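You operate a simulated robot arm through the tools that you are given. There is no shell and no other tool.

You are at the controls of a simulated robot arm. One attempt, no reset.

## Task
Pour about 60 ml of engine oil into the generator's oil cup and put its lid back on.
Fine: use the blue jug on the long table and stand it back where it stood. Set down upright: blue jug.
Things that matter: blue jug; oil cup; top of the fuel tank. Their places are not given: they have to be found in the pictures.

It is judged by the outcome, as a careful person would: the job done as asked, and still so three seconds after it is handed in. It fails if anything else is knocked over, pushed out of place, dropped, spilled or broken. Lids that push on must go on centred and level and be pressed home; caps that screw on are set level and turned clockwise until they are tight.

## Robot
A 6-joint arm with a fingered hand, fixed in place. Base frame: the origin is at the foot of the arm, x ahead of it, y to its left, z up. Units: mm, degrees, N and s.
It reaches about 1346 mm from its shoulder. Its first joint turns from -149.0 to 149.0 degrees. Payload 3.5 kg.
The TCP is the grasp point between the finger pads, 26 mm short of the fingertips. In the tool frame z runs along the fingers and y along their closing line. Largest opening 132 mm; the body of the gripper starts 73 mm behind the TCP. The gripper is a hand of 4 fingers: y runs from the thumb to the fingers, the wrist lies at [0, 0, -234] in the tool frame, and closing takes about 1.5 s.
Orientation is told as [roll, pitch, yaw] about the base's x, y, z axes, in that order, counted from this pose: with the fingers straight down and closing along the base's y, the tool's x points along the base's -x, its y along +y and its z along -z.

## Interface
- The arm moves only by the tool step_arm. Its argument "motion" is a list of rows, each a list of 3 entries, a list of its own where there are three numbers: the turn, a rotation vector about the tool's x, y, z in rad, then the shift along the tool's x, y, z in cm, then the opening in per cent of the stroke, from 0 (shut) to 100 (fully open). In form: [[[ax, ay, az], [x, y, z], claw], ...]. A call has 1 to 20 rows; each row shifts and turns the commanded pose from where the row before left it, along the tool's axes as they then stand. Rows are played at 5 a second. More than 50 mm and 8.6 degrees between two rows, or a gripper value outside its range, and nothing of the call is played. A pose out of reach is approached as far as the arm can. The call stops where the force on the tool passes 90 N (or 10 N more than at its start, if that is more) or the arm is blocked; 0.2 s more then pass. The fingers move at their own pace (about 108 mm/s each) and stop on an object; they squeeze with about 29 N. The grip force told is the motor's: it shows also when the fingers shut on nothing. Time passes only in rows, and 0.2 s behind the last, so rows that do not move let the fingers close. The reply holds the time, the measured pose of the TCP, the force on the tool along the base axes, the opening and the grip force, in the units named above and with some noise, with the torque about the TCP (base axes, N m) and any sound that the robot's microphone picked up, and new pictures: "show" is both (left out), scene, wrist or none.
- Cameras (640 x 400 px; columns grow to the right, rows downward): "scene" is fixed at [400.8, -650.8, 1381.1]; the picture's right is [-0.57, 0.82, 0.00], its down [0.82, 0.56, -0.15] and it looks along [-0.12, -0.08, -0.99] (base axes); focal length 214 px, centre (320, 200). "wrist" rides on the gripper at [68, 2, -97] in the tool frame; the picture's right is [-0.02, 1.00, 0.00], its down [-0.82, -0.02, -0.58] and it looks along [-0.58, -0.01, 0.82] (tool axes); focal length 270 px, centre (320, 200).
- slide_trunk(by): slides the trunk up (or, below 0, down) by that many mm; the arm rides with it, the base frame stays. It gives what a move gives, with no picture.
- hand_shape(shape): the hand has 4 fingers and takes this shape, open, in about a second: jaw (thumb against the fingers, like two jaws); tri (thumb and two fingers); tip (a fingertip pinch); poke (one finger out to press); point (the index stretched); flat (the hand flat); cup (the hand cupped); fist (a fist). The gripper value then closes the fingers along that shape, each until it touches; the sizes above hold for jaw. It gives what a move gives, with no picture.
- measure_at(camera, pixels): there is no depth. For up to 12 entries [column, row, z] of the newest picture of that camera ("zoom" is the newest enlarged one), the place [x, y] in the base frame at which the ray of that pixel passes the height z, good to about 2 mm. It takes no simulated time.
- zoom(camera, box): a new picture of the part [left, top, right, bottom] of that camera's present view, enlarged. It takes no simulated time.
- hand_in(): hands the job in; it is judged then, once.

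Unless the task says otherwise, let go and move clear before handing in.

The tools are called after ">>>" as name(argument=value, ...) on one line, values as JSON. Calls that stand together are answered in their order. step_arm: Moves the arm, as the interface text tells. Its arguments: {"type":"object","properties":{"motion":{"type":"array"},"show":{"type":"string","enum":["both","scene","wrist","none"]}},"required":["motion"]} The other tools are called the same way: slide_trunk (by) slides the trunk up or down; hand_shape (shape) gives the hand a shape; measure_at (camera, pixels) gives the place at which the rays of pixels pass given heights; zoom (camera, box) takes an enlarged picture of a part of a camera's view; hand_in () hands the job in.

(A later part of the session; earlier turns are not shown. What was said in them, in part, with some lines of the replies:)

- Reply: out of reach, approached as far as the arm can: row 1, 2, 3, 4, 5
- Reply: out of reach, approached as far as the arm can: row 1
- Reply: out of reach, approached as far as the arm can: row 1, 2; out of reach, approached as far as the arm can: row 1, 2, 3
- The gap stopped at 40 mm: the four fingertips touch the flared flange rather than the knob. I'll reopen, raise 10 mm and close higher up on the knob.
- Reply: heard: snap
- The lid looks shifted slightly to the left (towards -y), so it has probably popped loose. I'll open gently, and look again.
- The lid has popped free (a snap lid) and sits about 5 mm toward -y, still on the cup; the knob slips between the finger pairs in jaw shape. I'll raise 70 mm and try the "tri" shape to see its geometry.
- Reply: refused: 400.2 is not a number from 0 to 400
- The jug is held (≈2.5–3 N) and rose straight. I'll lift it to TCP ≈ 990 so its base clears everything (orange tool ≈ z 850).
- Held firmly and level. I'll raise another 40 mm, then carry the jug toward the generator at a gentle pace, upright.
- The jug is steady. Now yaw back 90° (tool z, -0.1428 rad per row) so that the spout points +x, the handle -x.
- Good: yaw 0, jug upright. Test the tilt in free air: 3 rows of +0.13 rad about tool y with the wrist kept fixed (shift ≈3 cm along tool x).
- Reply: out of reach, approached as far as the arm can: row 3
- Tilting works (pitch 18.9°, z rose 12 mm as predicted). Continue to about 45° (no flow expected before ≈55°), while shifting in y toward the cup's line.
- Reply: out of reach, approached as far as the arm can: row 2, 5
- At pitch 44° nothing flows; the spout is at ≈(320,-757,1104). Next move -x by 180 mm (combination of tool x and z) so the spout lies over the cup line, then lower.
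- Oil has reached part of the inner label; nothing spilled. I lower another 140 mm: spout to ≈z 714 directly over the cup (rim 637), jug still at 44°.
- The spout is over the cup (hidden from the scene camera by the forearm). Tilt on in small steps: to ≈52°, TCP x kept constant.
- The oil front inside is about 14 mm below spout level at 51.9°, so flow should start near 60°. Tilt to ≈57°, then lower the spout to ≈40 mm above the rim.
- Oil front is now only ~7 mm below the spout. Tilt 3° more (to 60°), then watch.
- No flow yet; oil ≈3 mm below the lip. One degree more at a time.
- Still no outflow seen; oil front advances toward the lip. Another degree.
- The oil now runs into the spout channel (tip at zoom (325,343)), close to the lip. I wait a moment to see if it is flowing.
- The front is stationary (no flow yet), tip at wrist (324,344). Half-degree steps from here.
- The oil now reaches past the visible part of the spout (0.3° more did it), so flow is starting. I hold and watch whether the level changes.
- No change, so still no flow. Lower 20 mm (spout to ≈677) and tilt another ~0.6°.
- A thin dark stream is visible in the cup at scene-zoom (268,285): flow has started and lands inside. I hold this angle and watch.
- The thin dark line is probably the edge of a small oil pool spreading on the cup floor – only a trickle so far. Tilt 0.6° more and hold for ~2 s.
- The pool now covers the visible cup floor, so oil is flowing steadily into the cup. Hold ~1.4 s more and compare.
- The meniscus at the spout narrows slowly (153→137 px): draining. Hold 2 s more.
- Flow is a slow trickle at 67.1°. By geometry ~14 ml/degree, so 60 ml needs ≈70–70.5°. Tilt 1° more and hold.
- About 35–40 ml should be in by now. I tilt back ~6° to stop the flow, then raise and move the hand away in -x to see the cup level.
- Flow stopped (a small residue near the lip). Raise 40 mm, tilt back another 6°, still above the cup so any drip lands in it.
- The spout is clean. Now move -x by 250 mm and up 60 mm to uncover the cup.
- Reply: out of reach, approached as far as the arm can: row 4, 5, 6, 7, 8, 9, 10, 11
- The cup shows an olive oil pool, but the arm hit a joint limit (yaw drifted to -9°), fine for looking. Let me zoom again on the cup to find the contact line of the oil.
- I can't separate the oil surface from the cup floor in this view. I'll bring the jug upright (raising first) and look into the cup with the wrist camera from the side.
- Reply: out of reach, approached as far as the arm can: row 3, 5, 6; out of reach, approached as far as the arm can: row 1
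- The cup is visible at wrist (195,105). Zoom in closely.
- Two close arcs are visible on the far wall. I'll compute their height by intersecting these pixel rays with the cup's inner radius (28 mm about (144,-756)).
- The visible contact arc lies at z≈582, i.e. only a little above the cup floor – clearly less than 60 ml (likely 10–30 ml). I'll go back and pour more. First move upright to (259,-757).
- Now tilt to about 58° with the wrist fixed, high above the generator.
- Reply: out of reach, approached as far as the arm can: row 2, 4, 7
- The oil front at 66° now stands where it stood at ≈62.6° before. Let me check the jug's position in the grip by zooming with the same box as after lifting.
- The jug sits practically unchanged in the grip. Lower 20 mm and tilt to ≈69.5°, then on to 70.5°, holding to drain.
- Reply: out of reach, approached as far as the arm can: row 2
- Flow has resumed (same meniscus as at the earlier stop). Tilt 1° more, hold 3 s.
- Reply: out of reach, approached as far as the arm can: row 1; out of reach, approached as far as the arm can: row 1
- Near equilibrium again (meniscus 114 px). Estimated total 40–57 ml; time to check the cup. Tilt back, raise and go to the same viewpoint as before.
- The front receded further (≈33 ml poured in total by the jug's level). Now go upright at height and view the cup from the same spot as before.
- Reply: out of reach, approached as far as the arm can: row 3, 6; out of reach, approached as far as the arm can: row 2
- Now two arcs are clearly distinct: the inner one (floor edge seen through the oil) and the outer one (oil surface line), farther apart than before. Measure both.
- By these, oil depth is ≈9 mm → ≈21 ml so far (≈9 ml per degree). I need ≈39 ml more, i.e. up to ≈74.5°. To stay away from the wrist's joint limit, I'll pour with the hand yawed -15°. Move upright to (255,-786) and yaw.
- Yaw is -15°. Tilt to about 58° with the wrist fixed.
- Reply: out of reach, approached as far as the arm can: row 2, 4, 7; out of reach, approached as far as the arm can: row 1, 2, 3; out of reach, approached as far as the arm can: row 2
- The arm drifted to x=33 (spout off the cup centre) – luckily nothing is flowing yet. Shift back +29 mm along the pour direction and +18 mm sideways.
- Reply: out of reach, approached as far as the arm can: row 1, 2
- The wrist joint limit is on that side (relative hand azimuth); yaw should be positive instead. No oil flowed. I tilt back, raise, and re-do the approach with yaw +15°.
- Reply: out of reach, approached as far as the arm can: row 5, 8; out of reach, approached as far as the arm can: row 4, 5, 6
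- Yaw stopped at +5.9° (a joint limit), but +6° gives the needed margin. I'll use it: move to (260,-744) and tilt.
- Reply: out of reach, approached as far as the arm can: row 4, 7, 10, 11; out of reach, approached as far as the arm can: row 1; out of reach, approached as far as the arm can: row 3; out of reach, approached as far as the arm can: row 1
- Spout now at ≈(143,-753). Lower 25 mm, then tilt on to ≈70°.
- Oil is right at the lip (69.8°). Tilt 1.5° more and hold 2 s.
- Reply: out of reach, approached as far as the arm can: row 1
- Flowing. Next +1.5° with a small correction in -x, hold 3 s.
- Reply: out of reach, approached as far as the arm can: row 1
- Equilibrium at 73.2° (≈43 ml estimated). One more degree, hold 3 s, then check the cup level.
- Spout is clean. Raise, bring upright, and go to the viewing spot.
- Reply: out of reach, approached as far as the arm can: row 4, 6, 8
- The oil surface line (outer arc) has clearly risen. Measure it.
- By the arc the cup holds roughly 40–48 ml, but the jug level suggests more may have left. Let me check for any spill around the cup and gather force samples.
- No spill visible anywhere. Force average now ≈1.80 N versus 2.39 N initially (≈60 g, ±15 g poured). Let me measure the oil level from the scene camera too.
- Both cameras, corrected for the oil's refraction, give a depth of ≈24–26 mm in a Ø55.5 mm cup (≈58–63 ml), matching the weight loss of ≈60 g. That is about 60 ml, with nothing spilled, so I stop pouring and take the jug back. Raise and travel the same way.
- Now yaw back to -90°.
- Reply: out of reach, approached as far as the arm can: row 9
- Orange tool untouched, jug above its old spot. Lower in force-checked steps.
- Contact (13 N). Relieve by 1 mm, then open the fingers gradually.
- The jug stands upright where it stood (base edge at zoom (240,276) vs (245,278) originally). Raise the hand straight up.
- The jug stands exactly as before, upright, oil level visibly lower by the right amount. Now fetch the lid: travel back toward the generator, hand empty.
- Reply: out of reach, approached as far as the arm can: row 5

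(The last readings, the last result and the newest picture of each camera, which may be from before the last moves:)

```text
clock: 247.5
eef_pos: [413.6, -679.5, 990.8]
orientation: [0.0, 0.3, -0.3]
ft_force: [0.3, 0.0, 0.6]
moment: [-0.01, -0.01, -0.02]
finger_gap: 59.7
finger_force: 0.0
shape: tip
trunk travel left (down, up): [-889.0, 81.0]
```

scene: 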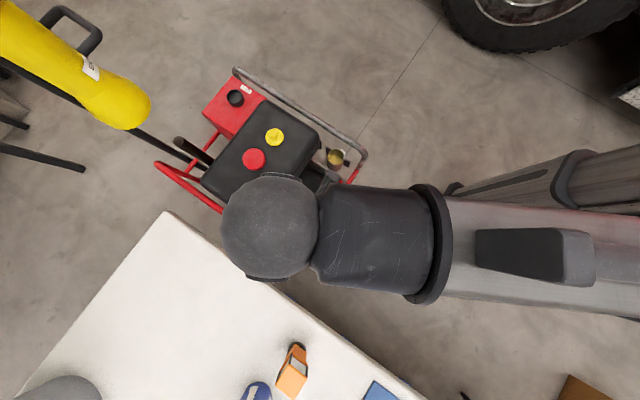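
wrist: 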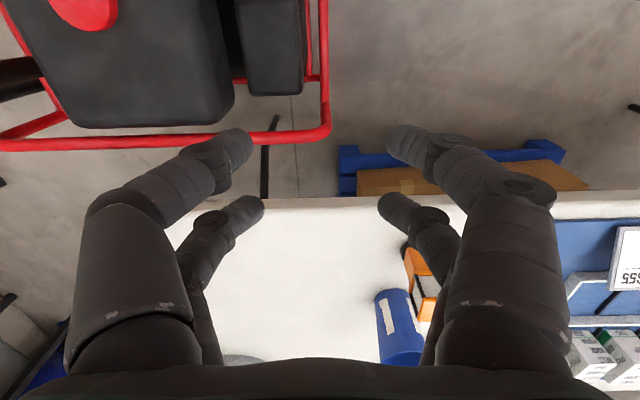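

>>> zoom(camera="scene", box=[260, 120, 290, 150])

>>> step_arm(motion=[[[0, 0, 0], [1.5, -2.5, 0], 45], [[0, 0, 0], [2.3, -3.8, 0], 45], [[0, 0, 0], [2.3, -3.8, 0], 45], [[0, 0, 0], [2.3, -3.8, 0], 45], [[0, 0, 0], [2.3, -3.8, 0], 45], [[0, 0, 0], [2.3, -3.8, 0], 45], [[0, 0, 0], [2.3, -3.8, 0], 45], [[0, 0, 0], [2.3, -3.8, 0], 45], [[0, 0, 0], [0.9, -1.4, 0], 45], [[0, 0, 0], [0, 0, 0], 45]], show="none")

>>> slide_trunk(by=-190)

>>> step_arm(motion=[[[0, 0, 0], [0, 0, 0], 45]])

```text
13.33 times, centred on (275, 135) of scene
```

zoom: 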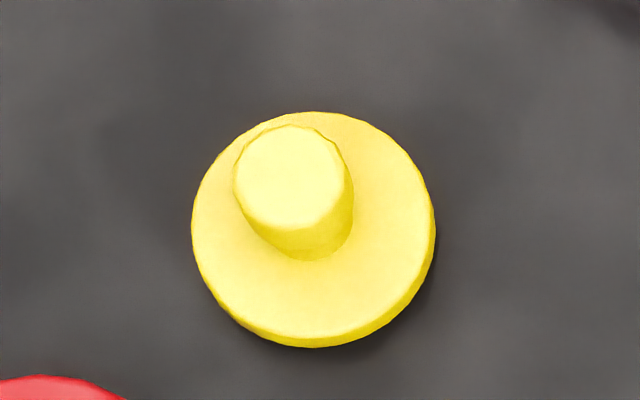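

```text
clock: 249.7
eef_pos: [227.5, -984.8, 990.8]
orientation: [-0.1, 0.3, -0.4]
ft_force: [0.1, -0.2, -0.1]
moment: [0.01, 0.01, -0.01]
finger_gap: 59.5
finger_force: 0.1
shape: tip
trunk travel left (down, up): [-889.0, 81.0]
```

```text
clock: 251.8
eef_pos: [228.8, -983.6, 800.3]
orientation: [0.0, 0.3, -0.4]
ft_force: [-0.3, -1.3, 0.5]
moment: [-0.01, 0.0, 0.03]
finger_gap: 60.0
finger_force: 0.1
shape: tip
trunk travel left (down, up): [-699.0, 271.0]
```

```text
clock: 252.2
eef_pos: [228.1, -983.0, 800.6]
orientation: [0.0, 0.3, -0.4]
ft_force: [-0.4, -0.7, -0.2]
moment: [0.03, 0.0, 0.0]
finger_gap: 59.9
finger_force: 0.1
shape: tip
trunk travel left (down, up): [-699.0, 271.0]
```

scene: 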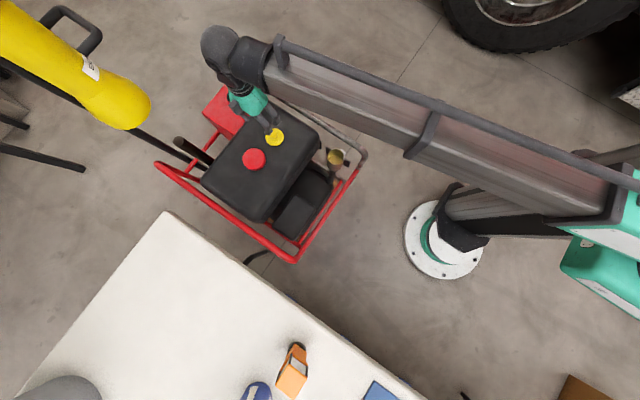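
wrist: 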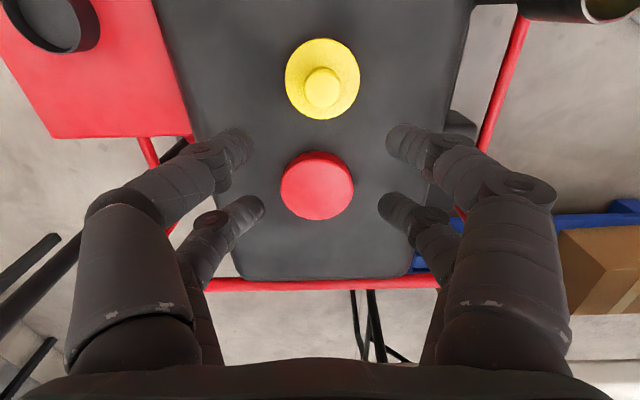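

>>> zoom(camera="wrist", box=[270, 30, 370, 130])

```text
4.00 times, centred on (320, 80) of wrist
```

zoom: 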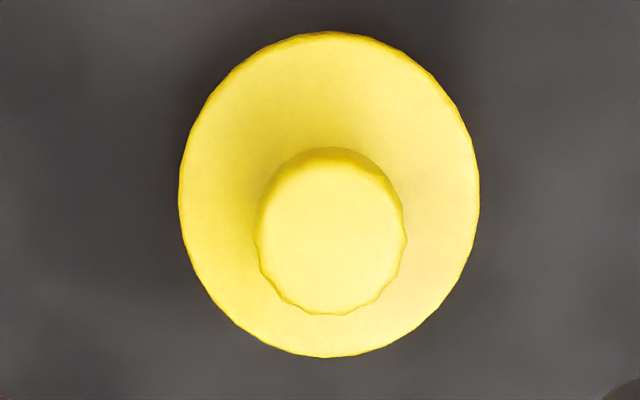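

>>> measure_at(camera="zoom", pixels=[[331, 240, 665], [331, 240, 673], [331, 240, 680], [329, 194, 640], [329, 194, 645], [255, 240, 673], [406, 240, 673], [179, 194, 640], [479, 194, 640]])

>>> measure_at(camera="scene", pixels=[[272.9, 132.9, 665], [272.9, 132.9, 673], [272.9, 132.9, 680], [274.5, 137, 640]])

```text
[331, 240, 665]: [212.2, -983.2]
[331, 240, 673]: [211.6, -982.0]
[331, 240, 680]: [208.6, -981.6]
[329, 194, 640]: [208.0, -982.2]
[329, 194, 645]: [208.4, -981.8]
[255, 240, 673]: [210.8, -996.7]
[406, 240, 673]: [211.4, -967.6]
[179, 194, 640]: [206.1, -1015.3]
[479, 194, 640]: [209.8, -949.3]
```

```text
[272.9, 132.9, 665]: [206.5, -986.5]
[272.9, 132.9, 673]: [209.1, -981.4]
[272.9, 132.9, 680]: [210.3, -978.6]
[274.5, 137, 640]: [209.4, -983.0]
```

Lid axis is at (209.5,-982), knob top z≈674. Align the front finger pair (TCP x≈229.5) and lower to TCP≈681.

>>> step_arm(motion=[[[0, 0, 0], [-0.12, 0.1, 0], 45], [[0, 0, 0], [0, 0, 0], 45]], show="none")

>>> slide_trunk(by=-95)

>>> step_arm(motion=[[[0, 0, 0], [0, 0, 0], 45]], show="wrist")

>>> zoom(camera="wrist", box=[220, 40, 420, 240])

```text
clock: 252.8
eef_pos: [228.0, -982.5, 800.8]
orientation: [0.0, 0.2, -0.4]
ft_force: [0.3, 0.7, -0.7]
moment: [0.01, -0.02, 0.02]
finger_gap: 59.8
finger_force: 0.1
shape: tip
trunk travel left (down, up): [-699.0, 271.0]
```

```text
clock: 254.1
eef_pos: [228.1, -982.1, 705.8]
orientation: [0.0, 0.3, -0.5]
ft_force: [-0.9, 1.1, -0.2]
moment: [0.0, 0.01, -0.01]
finger_gap: 59.8
finger_force: 0.1
shape: tip
trunk travel left (down, up): [-604.0, 366.0]
```

```text
clock: 254.5
eef_pos: [228.3, -982.0, 705.7]
orientation: [0.0, 0.4, -0.5]
ft_force: [0.2, 0.3, -0.3]
moment: [0.0, -0.02, -0.03]
finger_gap: 60.1
finger_force: 0.1
shape: tip
trunk travel left (down, up): [-604.0, 366.0]
```

wrist: 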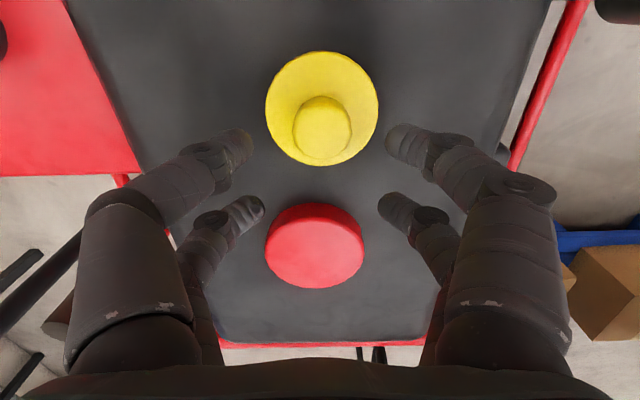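

```text
2.00 times, centred on (320, 140) of wrist
```

zoom: 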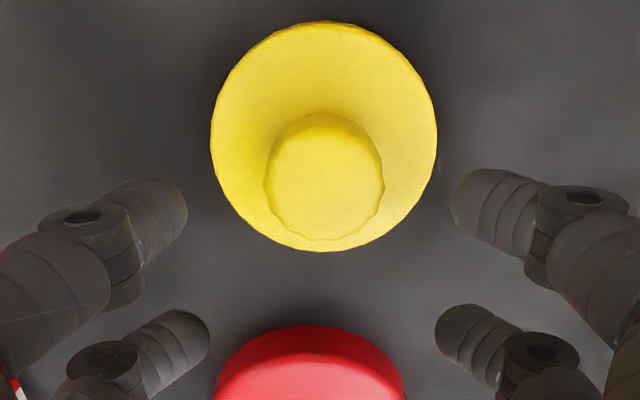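

Same picture as at the first pick. Lower 25 mm and check.

>>> slide_trunk(by=-25)

>>> step_arm(motion=[[[0, 0, 0], [0, 0, 0], 38], [[0, 0, 0], [0, 0, 0], 32], [[0, 0, 0], [0, 0, 0], 30]], show="wrist")

>>> zoom(camera="wrist", box=[220, 40, 420, 240])

```text
clock: 255.2
eef_pos: [228.6, -982.8, 680.1]
orientation: [0.0, 0.4, -0.4]
ft_force: [0.4, 0.5, 0.8]
moment: [-0.01, 0.0, -0.04]
finger_gap: 59.8
finger_force: 0.1
shape: tip
trunk travel left (down, up): [-579.0, 391.0]
```

```text
clock: 256.0
eef_pos: [229.1, -982.1, 681.4]
orientation: [0.0, 0.2, -0.4]
ft_force: [0.0, 0.0, 0.0]
moment: [-0.01, -0.04, 0.03]
finger_gap: 39.6
finger_force: 0.0
shape: tip
trunk travel left (down, up): [-579.0, 391.0]
```

wrist: 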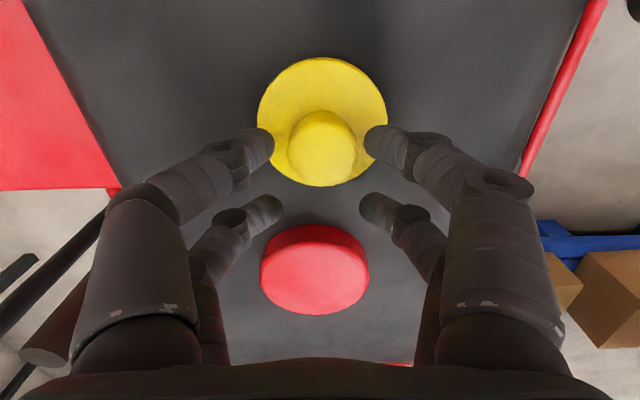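

```text
2.00 times, centred on (320, 140) of wrist
```

zoom: 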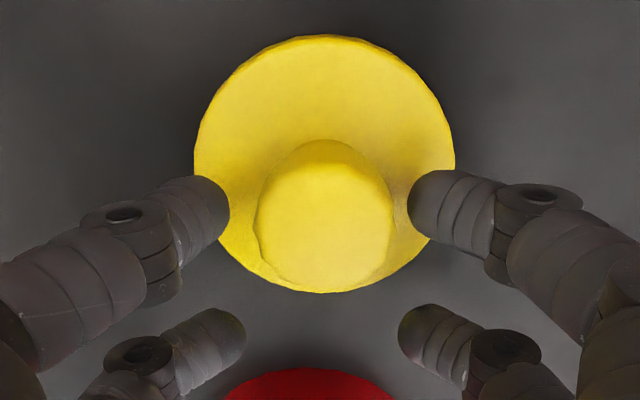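

>>> step_arm(motion=[[[0, 0, 0], [0, 0.1, 0], 26], [[0, 0, 0], [0, 0, 0], 23], [[0, 0, 0], [0, 0, 0], 20], [[0, 0, 0], [0, 0, 0], 16], [[0, 0, 0], [0, 0, 0], 10], [[0, 0, 0], [0, 0, 0], 0], [[0, 0, 0], [0, 0, 0], 0], [[0, 0, 0], [0, 0, 0], 0]], show="none")

>>> slide_trunk(by=30)

>>> step_arm(motion=[[[0, 0, 0], [0, 0, 0], 0]])

>>> zoom(camera="wrist", box=[220, 40, 420, 240])

```text
clock: 257.8
eef_pos: [229.0, -980.8, 680.3]
orientation: [0.0, 0.3, -0.4]
ft_force: [1.0, -0.1, 0.2]
moment: [-0.05, -0.01, -0.01]
finger_gap: 9.8
finger_force: 29.1
shape: tip
trunk travel left (down, up): [-579.0, 391.0]
```

```text
clock: 258.6
eef_pos: [228.0, -982.5, 711.4]
orientation: [0.1, 0.3, -0.4]
ft_force: [0.2, -0.3, -0.2]
moment: [-0.05, 0.0, 0.02]
finger_gap: 9.7
finger_force: 28.7
shape: tip
trunk travel left (down, up): [-609.0, 361.0]
```

```text
clock: 258.9
eef_pos: [227.8, -979.9, 710.8]
orientation: [0.0, 0.3, -0.4]
ft_force: [0.6, -0.7, -0.3]
moment: [0.01, -0.03, -0.01]
finger_gap: 9.6
finger_force: 28.9
shape: tip
trunk travel left (down, up): [-609.0, 361.0]
```

scene: 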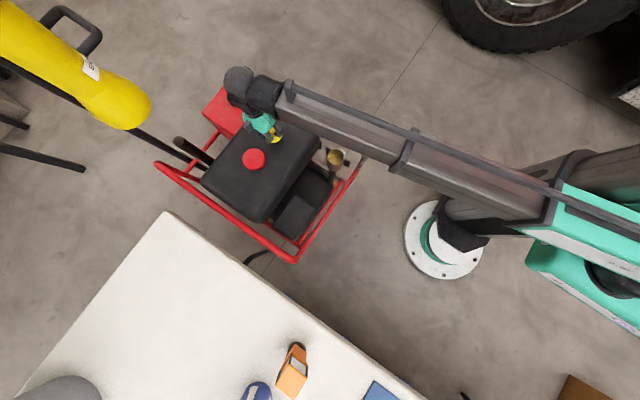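
wrist: 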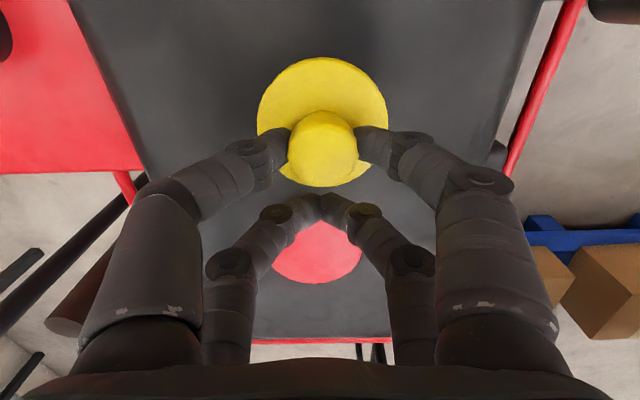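

```text
2.00 times, centred on (320, 140) of wrist
```

zoom: 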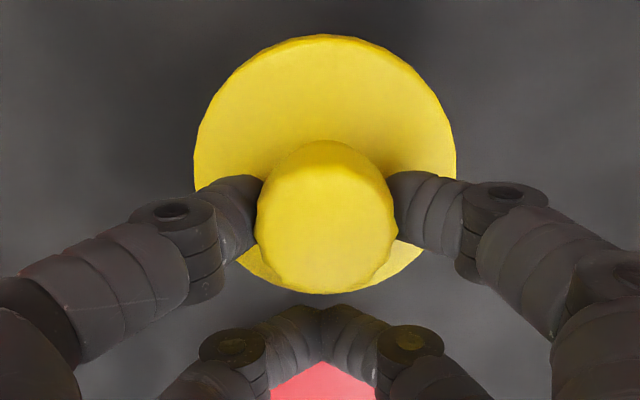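

The lid is held level again. Measure the knob's position relative to the TCP for precise placing.

>>> measure_at(camera="zoom", pixels=[[326, 224, 700], [326, 224, 704], [326, 224, 707], [257, 224, 704], [396, 224, 704], [195, 165, 672], [456, 165, 672], [325.5, 162, 672], [325.5, 162, 668]])

>>> zoom(camera="scene", box=[326, 147, 346, 167])

```text
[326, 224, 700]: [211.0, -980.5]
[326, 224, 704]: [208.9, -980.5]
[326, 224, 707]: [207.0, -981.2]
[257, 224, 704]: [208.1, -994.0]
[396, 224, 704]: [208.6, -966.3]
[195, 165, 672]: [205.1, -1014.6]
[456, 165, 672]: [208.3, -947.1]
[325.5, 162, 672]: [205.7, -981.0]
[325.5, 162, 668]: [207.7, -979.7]
```

```text
16.00 times, centred on (336, 157) of scene
```

zoom: 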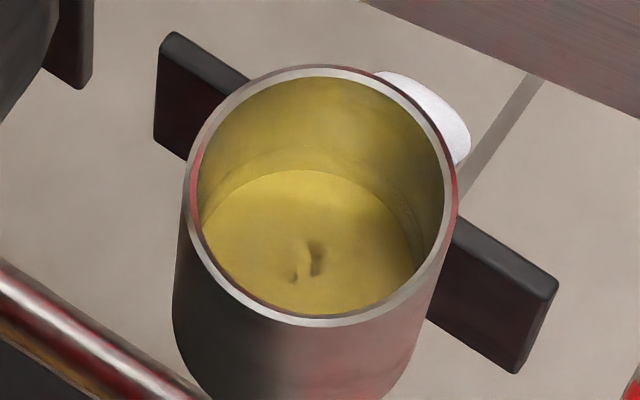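

Lid axis sits at TCP -19.8 mm in x. The cup axis (from all measurements) is ≈(144.6,-756.4), so the target TCP is (164.4,-756.7). Raise 40 mm and move above the cup.

>>> slide_trunk(by=40)

>>> step_arm(motion=[[[0, 0, 0], [0.5, 1.8, 0], 0], [[0, 0, 0], [0.9, 3.2, 0], 0], [[0, 0, 0], [0.9, 3.2, 0], 0], [[0, 0, 0], [0.9, 3.2, 0], 0], [[0, 0, 0], [0.9, 3.2, 0], 0], [[0, 0, 0], [0.9, 3.2, 0], 0], [[0, 0, 0], [0.85, 3.0, 0], 0], [[0, 0, 0], [0.5, 1.6, 0], 0], [[0, 0, 0], [0, 0, 0], 0], [[0, 0, 0], [0, 0, 0], 0]], show="none")

```text
clock: 259.8
eef_pos: [228.7, -981.1, 751.5]
orientation: [0.0, 0.3, -0.3]
ft_force: [0.5, 0.2, -0.9]
moment: [-0.04, -0.01, 0.0]
finger_gap: 10.0
finger_force: 29.4
shape: tip
trunk travel left (down, up): [-649.0, 321.0]
```

```text
clock: 262.0
eef_pos: [165.8, -757.6, 750.8]
orientation: [0.1, 0.3, -0.4]
ft_force: [-0.4, 0.6, -0.1]
moment: [-0.04, -0.01, -0.01]
finger_gap: 9.9
finger_force: 29.4
shape: tip
trunk travel left (down, up): [-649.0, 321.0]
```

>>> slide_trunk(by=-40)

>>> step_arm(motion=[[[0, 0, 0], [0, 0, 0], 0]])

>>> step_arm(motion=[[[0, 0, 0], [0, 0, 0], 0]], show="none")

>>> step_arm(motion=[[[0, 0, 0], [0, 0, 0], 0]], show="none")

>>> zoom(camera="wrist", box=[220, 0, 420, 200])

>>> zoom(camera="scene", box=[320, 130, 360, 180])

```text
clock: 262.8
eef_pos: [166.5, -756.2, 710.8]
orientation: [0.0, 0.3, -0.4]
ft_force: [0.3, 0.2, 0.4]
moment: [0.0, -0.02, 0.02]
finger_gap: 9.9
finger_force: 29.1
shape: tip
trunk travel left (down, up): [-609.0, 361.0]
```

```text
clock: 263.2
eef_pos: [166.1, -756.9, 711.1]
orientation: [0.0, 0.4, -0.4]
ft_force: [0.1, 0.2, -0.4]
moment: [-0.02, 0.0, -0.03]
finger_gap: 9.8
finger_force: 29.0
shape: tip
trunk travel left (down, up): [-609.0, 361.0]
```

scene: 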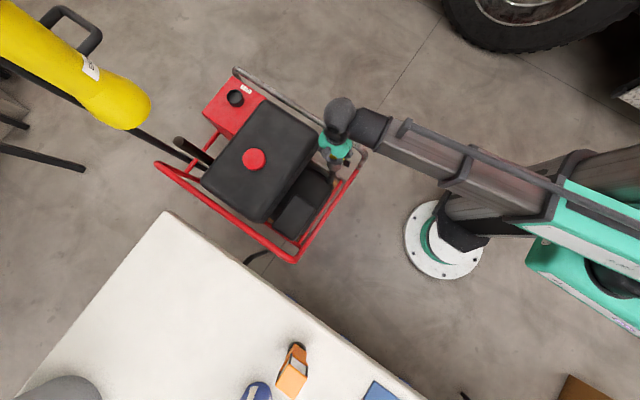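
wrist: 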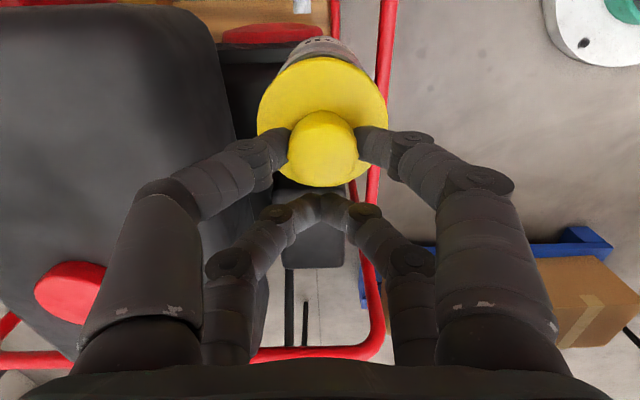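

```text
clock: 263.6
eef_pos: [166.2, -756.1, 710.4]
orientation: [0.1, 0.3, -0.5]
ft_force: [-0.7, 0.2, -0.7]
moment: [-0.01, -0.02, 0.01]
finger_gap: 9.8
finger_force: 29.3
shape: tip
trunk travel left (down, up): [-609.0, 361.0]
```

```text
clock: 264.0
eef_pos: [165.3, -758.1, 710.1]
orientation: [0.0, 0.3, -0.4]
ft_force: [0.7, -0.7, -0.3]
moment: [0.03, 0.01, 0.01]
finger_gap: 10.1
finger_force: 29.2
shape: tip
trunk travel left (down, up): [-609.0, 361.0]
```

```text
2.00 times, centred on (320, 100) of wrist
```

zoom: 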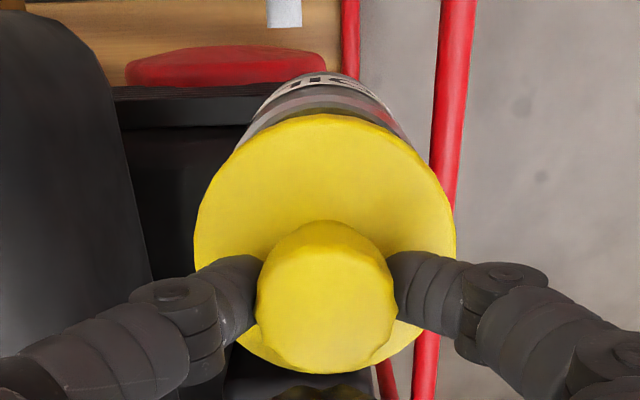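

```text
8.00 times, centred on (340, 155) of scene
```

zoom: 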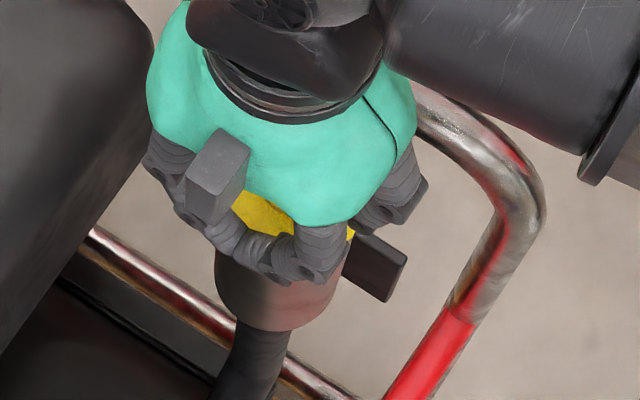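

>>> measure_at(camera="wrist", pixels=[[280, 65, 625], [362.5, 65, 625], [321.2, 65, 625], [322.7, 118, 672], [257.2, 120, 672], [388, 120, 672], [323, 146, 704]])

>>> zoom(camera="wrist", box=[270, 20, 380, 100])

```text
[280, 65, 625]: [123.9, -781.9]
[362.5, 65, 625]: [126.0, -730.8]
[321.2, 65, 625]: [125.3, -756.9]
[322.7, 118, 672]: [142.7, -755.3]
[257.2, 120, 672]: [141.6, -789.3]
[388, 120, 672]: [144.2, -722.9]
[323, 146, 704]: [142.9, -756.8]
```

```text
5.00 times, centred on (325, 60) of wrist
```

zoom: 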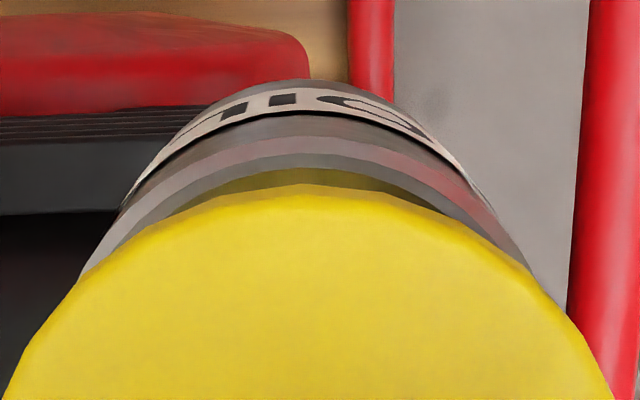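

>>> measure_at(camera="zoom", pixels=[[300, 137, 637], [300, 137, 640], [305, 155, 637], [310, 186, 668], [310, 186, 672], [310, 186, 665]])

```text
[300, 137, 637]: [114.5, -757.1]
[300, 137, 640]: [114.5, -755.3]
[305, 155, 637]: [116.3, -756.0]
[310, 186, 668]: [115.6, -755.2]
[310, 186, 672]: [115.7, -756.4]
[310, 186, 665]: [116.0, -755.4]
```

Lid and cup agree in y; in x the lid is ≈2 mm too far (+x). Shift 2 mm and lower in steps with force checks (plug should meet the rim at TCP≈691).

>>> step_arm(motion=[[[0, 0, 0], [0.2, 0, 0], 0], [[0, 0, 0], [0, 0, 0], 0], [[0, 0, 0], [0, 0, 0], 0]], show="none")

>>> slide_trunk(by=-14)

>>> step_arm(motion=[[[0, 0, 0], [0, 0, 0], 0]], show="wrist")

>>> zoom(camera="wrist", box=[270, 20, 380, 100])

```text
clock: 264.8
eef_pos: [163.5, -757.5, 710.8]
orientation: [0.0, 0.3, -0.4]
ft_force: [-0.2, -0.2, -0.6]
moment: [0.01, 0.01, 0.0]
finger_gap: 10.0
finger_force: 29.1
shape: tip
trunk travel left (down, up): [-609.0, 361.0]
```

```text
clock: 265.4
eef_pos: [163.8, -757.4, 696.6]
orientation: [0.1, 0.4, -0.5]
ft_force: [-0.5, 0.1, -0.3]
moment: [-0.01, -0.01, 0.01]
finger_gap: 10.1
finger_force: 29.4
shape: tip
trunk travel left (down, up): [-595.0, 375.0]
```

```text
clock: 265.8
eef_pos: [165.2, -757.0, 697.4]
orientation: [0.0, 0.2, -0.5]
ft_force: [0.2, 0.2, 0.3]
moment: [0.01, -0.01, 0.02]
finger_gap: 9.7
finger_force: 29.3
shape: tip
trunk travel left (down, up): [-595.0, 375.0]
```

wrist: 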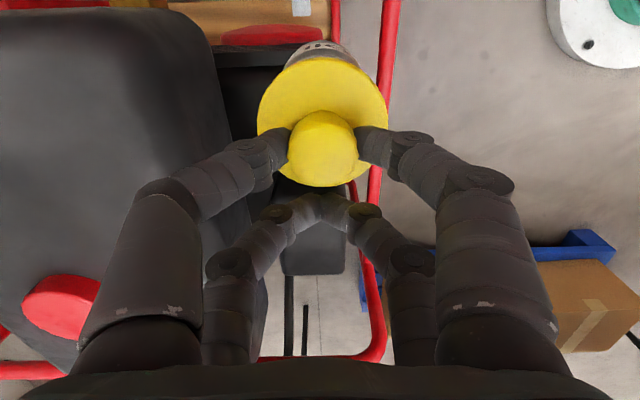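

```text
5.00 times, centred on (325, 60) of wrist
```

zoom: 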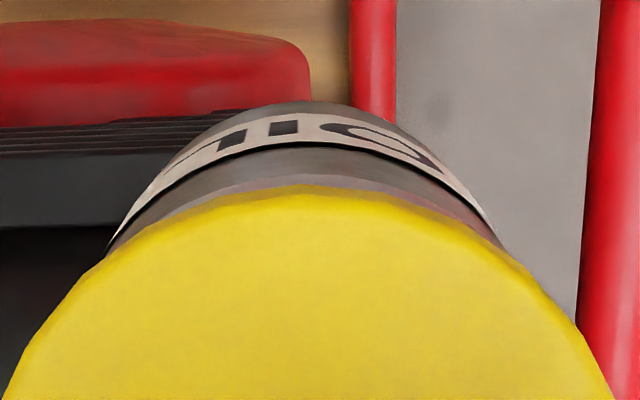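

>>> slide_trunk(by=-4)

>>> slide_trunk(by=-2)

>>> slide_trunk(by=-2)

```text
clock: 266.4
eef_pos: [163.5, -757.0, 692.8]
orientation: [0.0, 0.3, -0.4]
ft_force: [0.3, 0.8, -0.8]
moment: [-0.03, -0.04, -0.02]
finger_gap: 9.8
finger_force: 28.8
shape: tip
trunk travel left (down, up): [-591.0, 379.0]
```

```text
clock: 266.9
eef_pos: [163.5, -757.1, 690.7]
orientation: [0.0, 0.2, -0.4]
ft_force: [0.3, 0.0, 0.1]
moment: [-0.01, 0.01, 0.02]
finger_gap: 9.6
finger_force: 29.8
shape: tip
trunk travel left (down, up): [-589.0, 381.0]
```

```text
clock: 267.4
eef_pos: [163.2, -757.2, 689.6]
orientation: [0.0, 0.3, -0.4]
ft_force: [0.5, 0.6, -0.7]
moment: [0.0, -0.01, 0.02]
finger_gap: 9.5
finger_force: 28.6
shape: tip
trunk travel left (down, up): [-587.0, 383.0]
```

>>> slide_trunk(by=-2)

>>> slide_trunk(by=-2)

>>> step_arm(motion=[[[0, 0, 0], [0, 0, 0], 0]], show="wrist")

>>> zoom(camera="wrist", box=[270, 20, 380, 100])

```text
clock: 267.9
eef_pos: [164.0, -757.4, 686.4]
orientation: [0.1, 0.4, -0.4]
ft_force: [0.2, 1.0, 0.5]
moment: [0.01, 0.01, 0.04]
finger_gap: 9.9
finger_force: 29.2
shape: tip
trunk travel left (down, up): [-585.0, 385.0]
```

```text
clock: 268.4
eef_pos: [163.5, -757.6, 684.9]
orientation: [0.0, 0.3, -0.4]
ft_force: [0.4, 0.1, 0.1]
moment: [0.03, 0.02, 0.01]
finger_gap: 9.7
finger_force: 29.0
shape: tip
trunk travel left (down, up): [-583.0, 387.0]
```

```text
clock: 268.8
eef_pos: [163.0, -757.8, 685.1]
orientation: [0.0, 0.3, -0.3]
ft_force: [0.0, -1.3, -0.1]
moment: [-0.04, 0.01, 0.0]
finger_gap: 9.9
finger_force: 29.2
shape: tip
trunk travel left (down, up): [-583.0, 387.0]
```

wrist: 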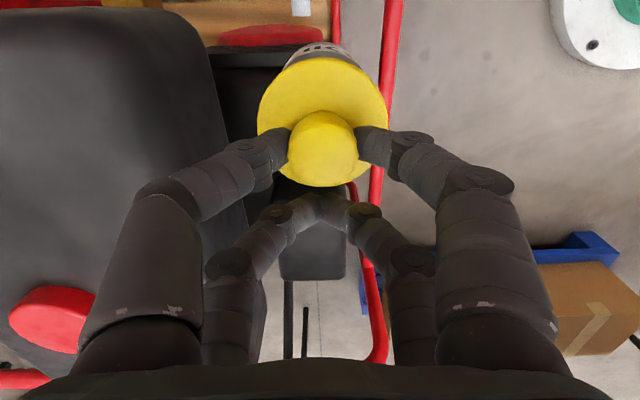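

```text
5.00 times, centred on (325, 60) of wrist
```

zoom: 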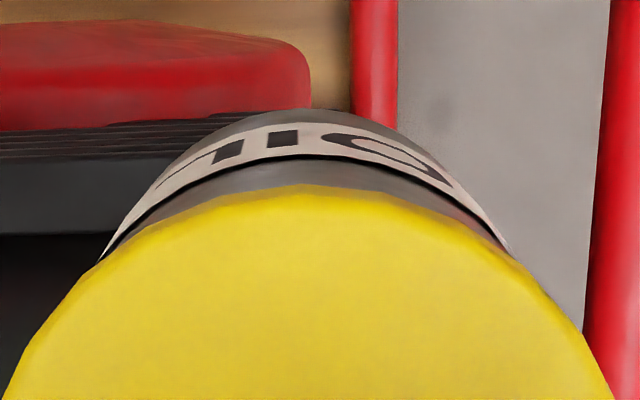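

The plug is entering the cup without resistance. Continue down to contact.

>>> slide_trunk(by=-2)

>>> slide_trunk(by=-2)

```text
clock: 269.4
eef_pos: [164.5, -756.6, 682.6]
orientation: [0.1, 0.3, -0.3]
ft_force: [0.6, -0.3, 0.4]
moment: [0.0, -0.01, 0.01]
finger_gap: 9.9
finger_force: 29.0
shape: tip
trunk travel left (down, up): [-581.0, 389.0]
```

```text
clock: 269.9
eef_pos: [163.4, -757.5, 680.7]
orientation: [0.1, 0.2, -0.4]
ft_force: [-4.5, -2.3, 16.2]
moment: [-0.07, 0.37, 0.08]
finger_gap: 10.5
finger_force: 28.9
shape: tip
trunk travel left (down, up): [-579.0, 391.0]
heard: snap
```

A snap was heard with 16 N: the lid is going home. I'll release, look, and then press from above to make sure it is fully seated.

>>> step_arm(motion=[[[0, 0, 0], [0, 0, 0], 10], [[0, 0, 0], [0, 0, 0], 20], [[0, 0, 0], [0, 0, 0], 30], [[0, 0, 0], [0, 0, 0], 40], [[0, 0, 0], [0, 0, 0], 50], [[0, 0, 0], [0, 0, 0], 50]], show="none")

>>> slide_trunk(by=75)

>>> step_arm(motion=[[[0, 0, 0], [1.0, 0, 0], 50], [[0, 0, 0], [1.0, 0, 0], 50], [[0, 0, 0], [0, 0, 0], 50]])

>>> zoom(camera="wrist", box=[250, 40, 390, 180])

>>> zoom(camera="scene", box=[310, 130, 370, 180])

```text
clock: 271.3
eef_pos: [163.7, -757.7, 680.9]
orientation: [0.0, 0.3, -0.4]
ft_force: [0.4, -0.5, -0.4]
moment: [-0.01, -0.01, 0.02]
finger_gap: 65.5
finger_force: 0.1
shape: tip
trunk travel left (down, up): [-579.0, 391.0]
```

```text
clock: 272.4
eef_pos: [165.3, -756.7, 756.4]
orientation: [-0.1, 0.3, -0.4]
ft_force: [-0.4, 0.3, -0.3]
moment: [0.04, 0.0, 0.0]
finger_gap: 65.4
finger_force: 0.1
shape: tip
trunk travel left (down, up): [-654.0, 316.0]
```

```text
clock: 273.2
eef_pos: [143.5, -757.2, 755.5]
orientation: [0.0, 0.3, -0.5]
ft_force: [-0.4, 0.2, 0.0]
moment: [0.02, 0.02, 0.03]
finger_gap: 65.4
finger_force: 0.1
shape: tip
trunk travel left (down, up): [-654.0, 316.0]
```

scene: 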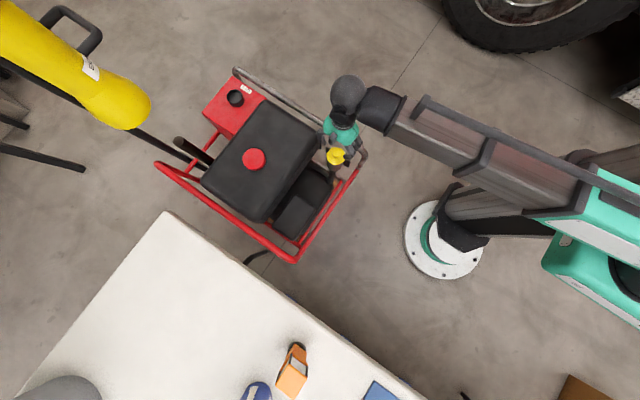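
wrist: 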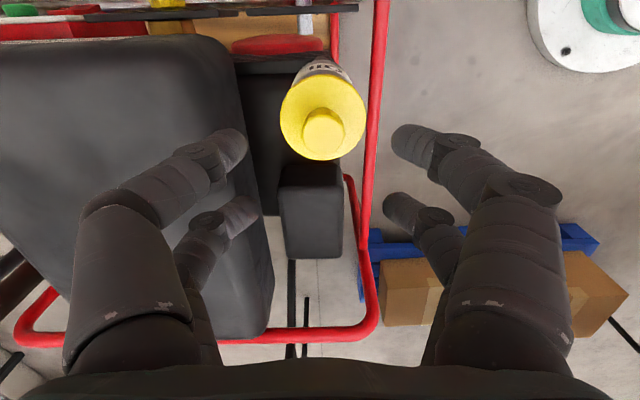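

```text
2.86 times, centred on (320, 110) of wrist
```

zoom: 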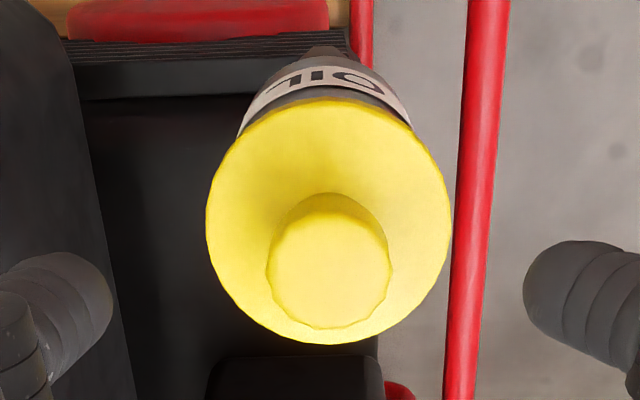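

```text
8.00 times, centred on (340, 155) of scene
```

zoom: 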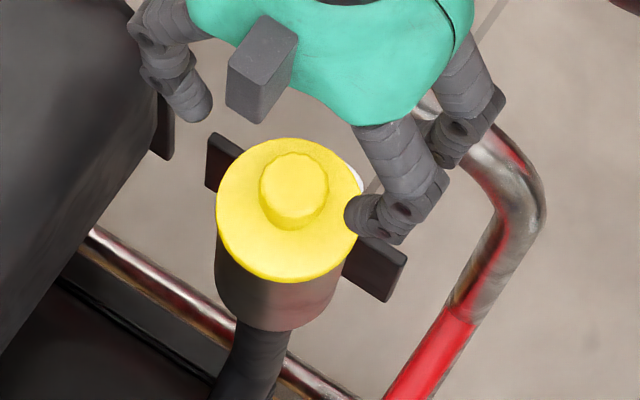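

>>> measure_at(camera="wrist", pixels=[[323.5, 133.1, 665], [323.5, 133.1, 670], [323.5, 133.1, 675], [323.5, 133.1, 680], [323, 113, 640], [323, 113, 645]])

>>> measure_at(camera="scene", pixels=[[336.75, 152.9, 665], [336.75, 152.9, 670], [336.75, 152.9, 675], [336.75, 152.9, 680], [336.1, 156.2, 640], [336.1, 156.2, 645]])

>>> zoom(camera="scene", box=[326, 147, 346, 167])

```text
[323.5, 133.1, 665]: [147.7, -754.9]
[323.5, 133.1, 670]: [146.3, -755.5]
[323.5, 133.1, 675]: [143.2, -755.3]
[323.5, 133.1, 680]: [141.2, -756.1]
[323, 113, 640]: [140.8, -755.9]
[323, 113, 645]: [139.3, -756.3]
```

```text
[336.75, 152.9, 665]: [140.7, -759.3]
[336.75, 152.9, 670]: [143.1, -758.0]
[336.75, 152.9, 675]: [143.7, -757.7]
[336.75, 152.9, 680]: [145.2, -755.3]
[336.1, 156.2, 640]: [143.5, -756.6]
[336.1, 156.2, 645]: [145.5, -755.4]
```

```text
16.00 times, centred on (336, 157) of scene
```

zoom: 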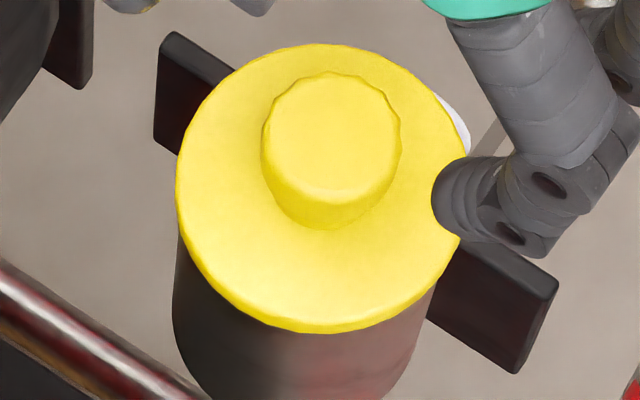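

The lid sits level and centred, knob top ≈z 674 (it was ≈672 originally), so I'll press it firmly home: close the fingers and put the front pair over the knob's centre.

>>> step_arm(motion=[[[0, 0, 0], [-1.0, 0.03, 0], 25], [[0, 0, 0], [-1.05, 0.03, 0], 0], [[0, 0, 0], [0, 0, 0], 0], [[0, 0, 0], [0, 0, 0], 0], [[0, 0, 0], [0, 0, 0], 0], [[0, 0, 0], [0, 0, 0], 0]], show="none")

>>> slide_trunk(by=-45)

>>> step_arm(motion=[[[0, 0, 0], [0, 0, 0], 0]])

>>> zoom(camera="wrist", box=[220, 40, 420, 240])

>>> zoom(camera="scene", box=[310, 130, 370, 180])

```text
clock: 274.6
eef_pos: [163.4, -756.5, 756.3]
orientation: [0.0, 0.4, -0.4]
ft_force: [-0.9, -0.6, 0.9]
moment: [0.02, 0.02, -0.02]
finger_gap: 0.0
finger_force: 29.3
shape: tip
trunk travel left (down, up): [-654.0, 316.0]
```

```text
clock: 275.5
eef_pos: [164.9, -756.9, 709.8]
orientation: [0.0, 0.4, -0.4]
ft_force: [-0.3, -0.6, 0.1]
moment: [0.02, 0.0, -0.01]
finger_gap: 0.3
finger_force: 28.4
shape: tip
trunk travel left (down, up): [-609.0, 361.0]
```

```text
clock: 275.9
eef_pos: [163.4, -756.1, 710.8]
orientation: [0.1, 0.3, -0.3]
ft_force: [-0.8, 0.7, 0.5]
moment: [-0.01, -0.03, -0.02]
finger_gap: 0.3
finger_force: 29.0
shape: tip
trunk travel left (down, up): [-609.0, 361.0]
```

scene: 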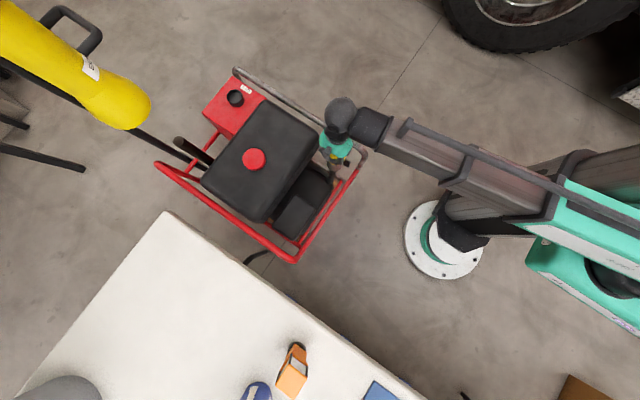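
wrist: 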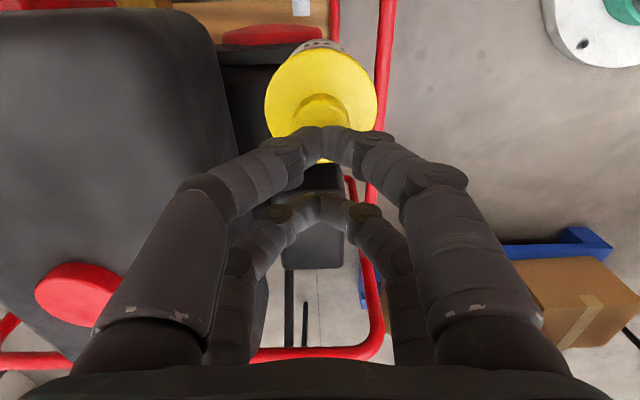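

```text
2.00 times, centred on (320, 140) of wrist
```

zoom: 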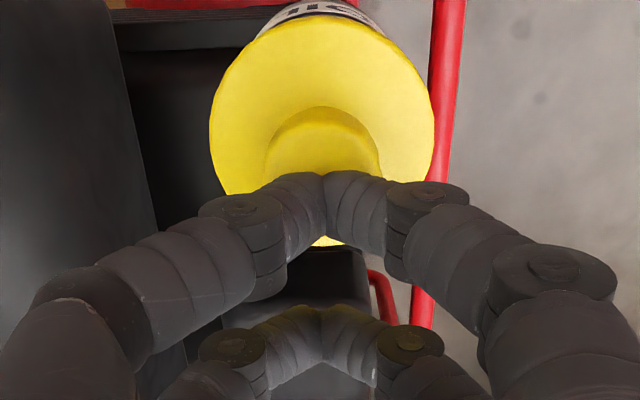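

```text
8.00 times, centred on (340, 155) of scene
```

zoom: 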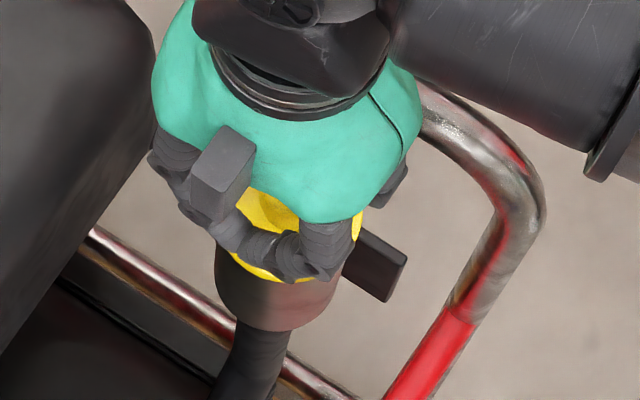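

The closed front pair is right above the knob. Lower to contact and press.

>>> slide_trunk(by=-8)

>>> slide_trunk(by=-2)

>>> slide_trunk(by=-2)

```text
clock: 276.4
eef_pos: [163.1, -754.9, 706.2]
orientation: [-0.2, 0.3, -0.3]
ft_force: [2.4, -4.7, 49.1]
moment: [-0.25, 0.77, 0.07]
finger_gap: 0.0
finger_force: 29.5
shape: tip
trunk travel left (down, up): [-601.0, 369.0]
```

```text
clock: 277.0
eef_pos: [163.9, -755.2, 704.2]
orientation: [-0.3, 0.2, -0.4]
ft_force: [5.6, -11.7, 77.7]
moment: [-0.56, 1.22, 0.2]
finger_gap: 0.1
finger_force: 28.6
shape: tip
trunk travel left (down, up): [-599.0, 371.0]
```

```text
clock: 277.4
eef_pos: [162.7, -755.3, 704.2]
orientation: [-0.5, 0.3, -0.4]
ft_force: [2.5, -3.9, 74.3]
moment: [-0.24, 1.19, 0.08]
finger_gap: 0.0
finger_force: 29.1
shape: tip
trunk travel left (down, up): [-599.0, 371.0]
stopped: the force on the tool passed its limit at 93 N (the readings are from after the stop); the commanded pose is now the measured one
```

Pressed with up to ~90 N without further travel – it was already home. Release upward and inspect.

>>> slide_trunk(by=60)

>>> step_arm(motion=[[[0, 0, 0], [2.0, 0, 0], 20], [[0, 0, 0], [0, 0, 0], 50], [[0, 0, 0], [0, 0, 0], 50]])

>>> zoom(camera="wrist", box=[250, 40, 390, 180])

>>> zoom(camera="scene", box=[326, 147, 346, 167])

```text
clock: 278.4
eef_pos: [164.0, -756.8, 761.0]
orientation: [0.0, 0.3, -0.4]
ft_force: [0.2, -0.6, -0.6]
moment: [0.02, 0.01, 0.01]
finger_gap: 0.1
finger_force: 29.4
shape: tip
trunk travel left (down, up): [-659.0, 311.0]
```

```text
clock: 279.1
eef_pos: [143.9, -757.6, 760.1]
orientation: [0.0, 0.2, -0.4]
ft_force: [0.4, -0.4, 0.1]
moment: [-0.06, 0.0, -0.02]
finger_gap: 65.6
finger_force: 0.1
shape: tip
trunk travel left (down, up): [-659.0, 311.0]
```

scene: 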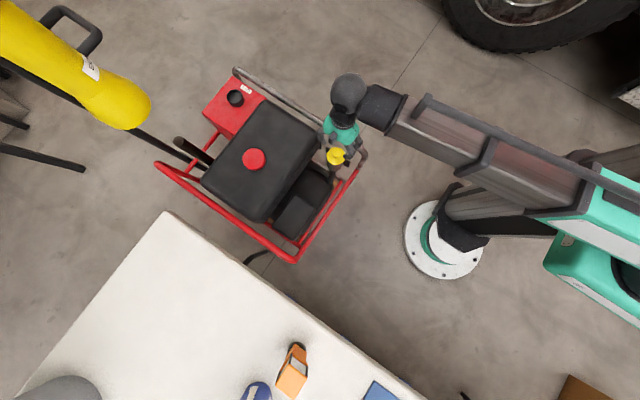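
wrist: 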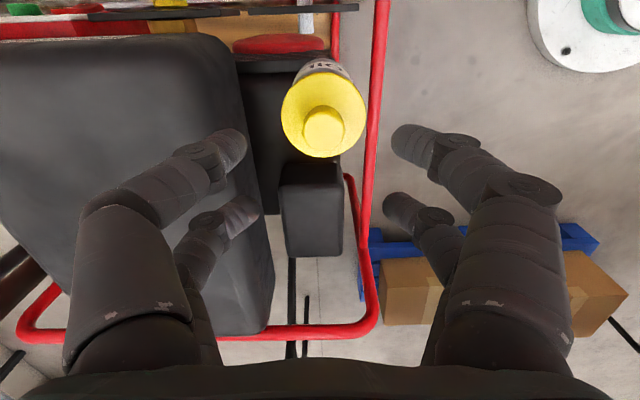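

```text
2.86 times, centred on (320, 110) of wrist
```

zoom: 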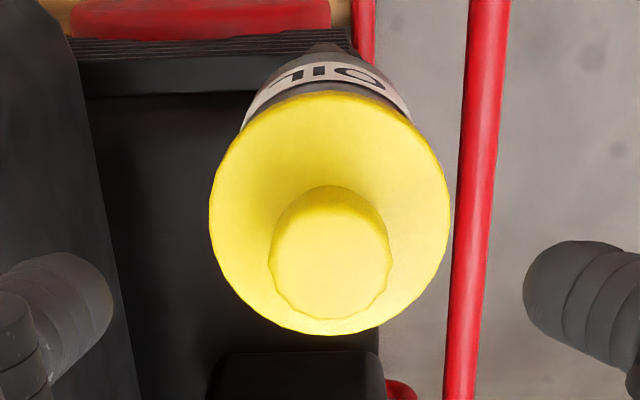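

```text
16.00 times, centred on (336, 157) of scene
```

zoom: 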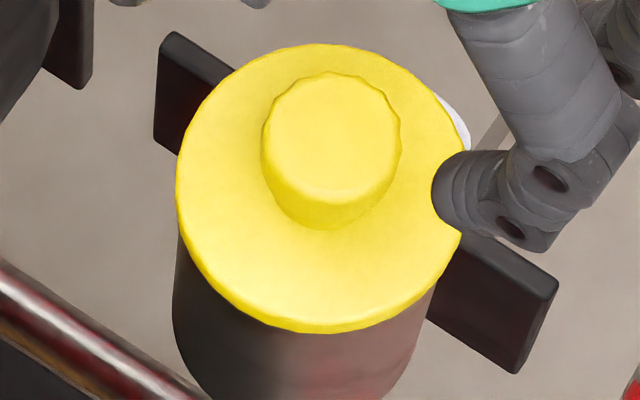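

The lid looks exactly as it did originally (disc 327–345 px × 147–165 px), level and home. Move the hand clear and check the whole scene once more.

>>> slide_trunk(by=230)

>>> step_arm(motion=[[[0, 0, 0], [2, 3, 0], 50], [[0, 0, 0], [1, 4, 0], 50], [[0, 0, 0], [0, 4, 0], 50], [[0, 0, 0], [0, 4, 0], 50], [[0, 0, 0], [0, 0, 0], 50], [[0, 0, 0], [0, 0, 0], 50]])

>>> zoom(camera="scene", box=[200, 330, 420, 400])

>>> zoom(camera="scene", box=[190, 60, 390, 270])

```text
clock: 281.6
eef_pos: [142.4, -757.9, 990.9]
orientation: [-0.1, 0.4, -0.4]
ft_force: [0.3, -0.5, -0.5]
moment: [-0.01, 0.0, -0.02]
finger_gap: 65.4
finger_force: 0.0
shape: tip
trunk travel left (down, up): [-889.0, 81.0]
```

```text
clock: 283.0
eef_pos: [127.8, -605.9, 991.4]
orientation: [-0.1, 0.3, -0.4]
ft_force: [0.2, -0.4, 0.2]
moment: [0.02, -0.01, 0.04]
finger_gap: 65.5
finger_force: 0.0
shape: tip
out of reach, approached as far as the arm can: row 1, 2
trunk travel left (down, up): [-889.0, 81.0]
```

scene: 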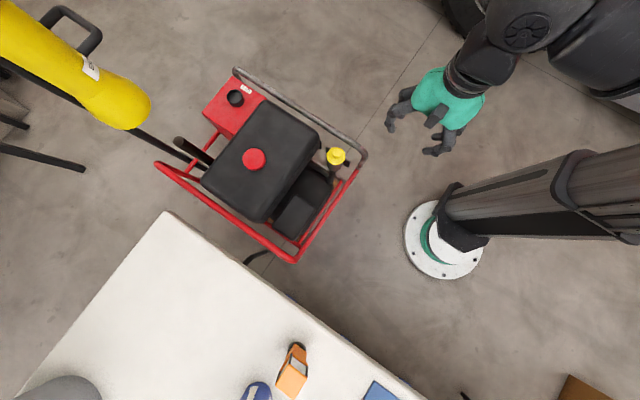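
wrist: 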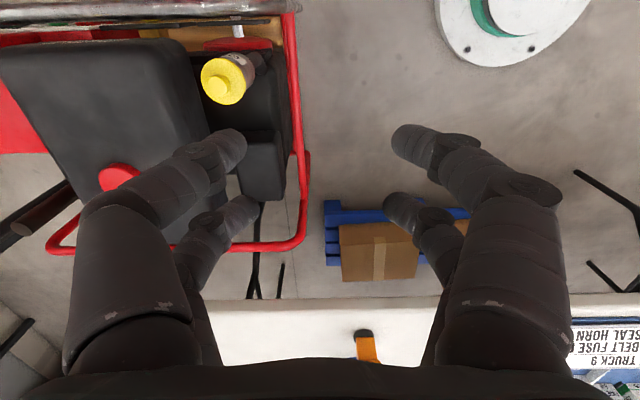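

```text
2.91 times, centred on (310, 365) of scene
```

zoom: 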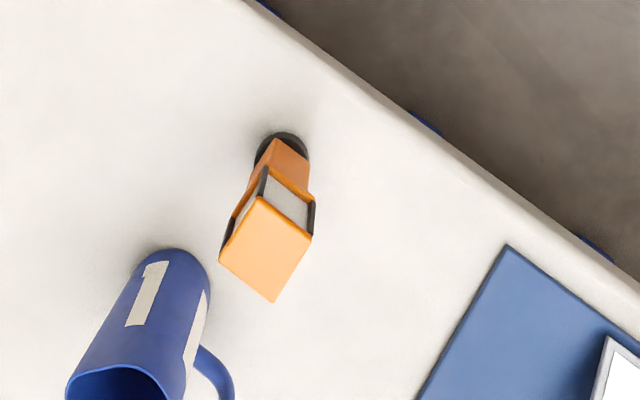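

```text
1.90 times, centred on (290, 165) of scene
```

zoom: 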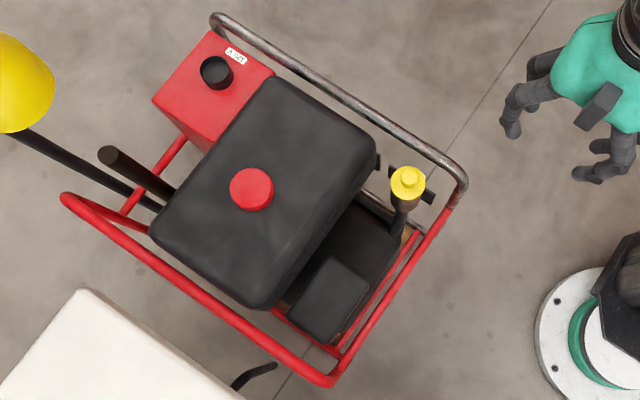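

The final pictures show the yellow lid level and home on the oil cup (scene (336,156)). The blue jug stands upright in its old place (257,392), the orange tool and the tank top are undisturbed, and I see no spill. The hand is empty and clear, so I hand the job in.

>>> hand_in()

```text
The job is handed in.
```

I poured oil into the generator's cup, put the lid back on and handed the job in; I have no verdict on it yet.

- **Oil:** about 60 ml is my estimate, not a direct measurement. The oil depth seen by both cameras works out to about 58–63 ml after correcting for refraction. The jug also lost about 60 g, give or take 15 g, which is nearer 70 ml. I saw no spill on the generator, the table or the floor.
- **Lid:** it went on level and centred, with a snap as it seated. I then pressed it with up to about 90 N and it did not move any further.
- **Blue jug:** it is standing upright where it stood, within a millimetre or two.
- **Everything else:** I parked the lid on top of the fuel tank while pouring and saw no mark there afterwards. The orange tool beside the jug is where it was.

The lid popped loose during my first attempt to grip its knob and shifted about 3–5 mm, but it stayed on the cup until I lifted it off. The hand is open and clear.
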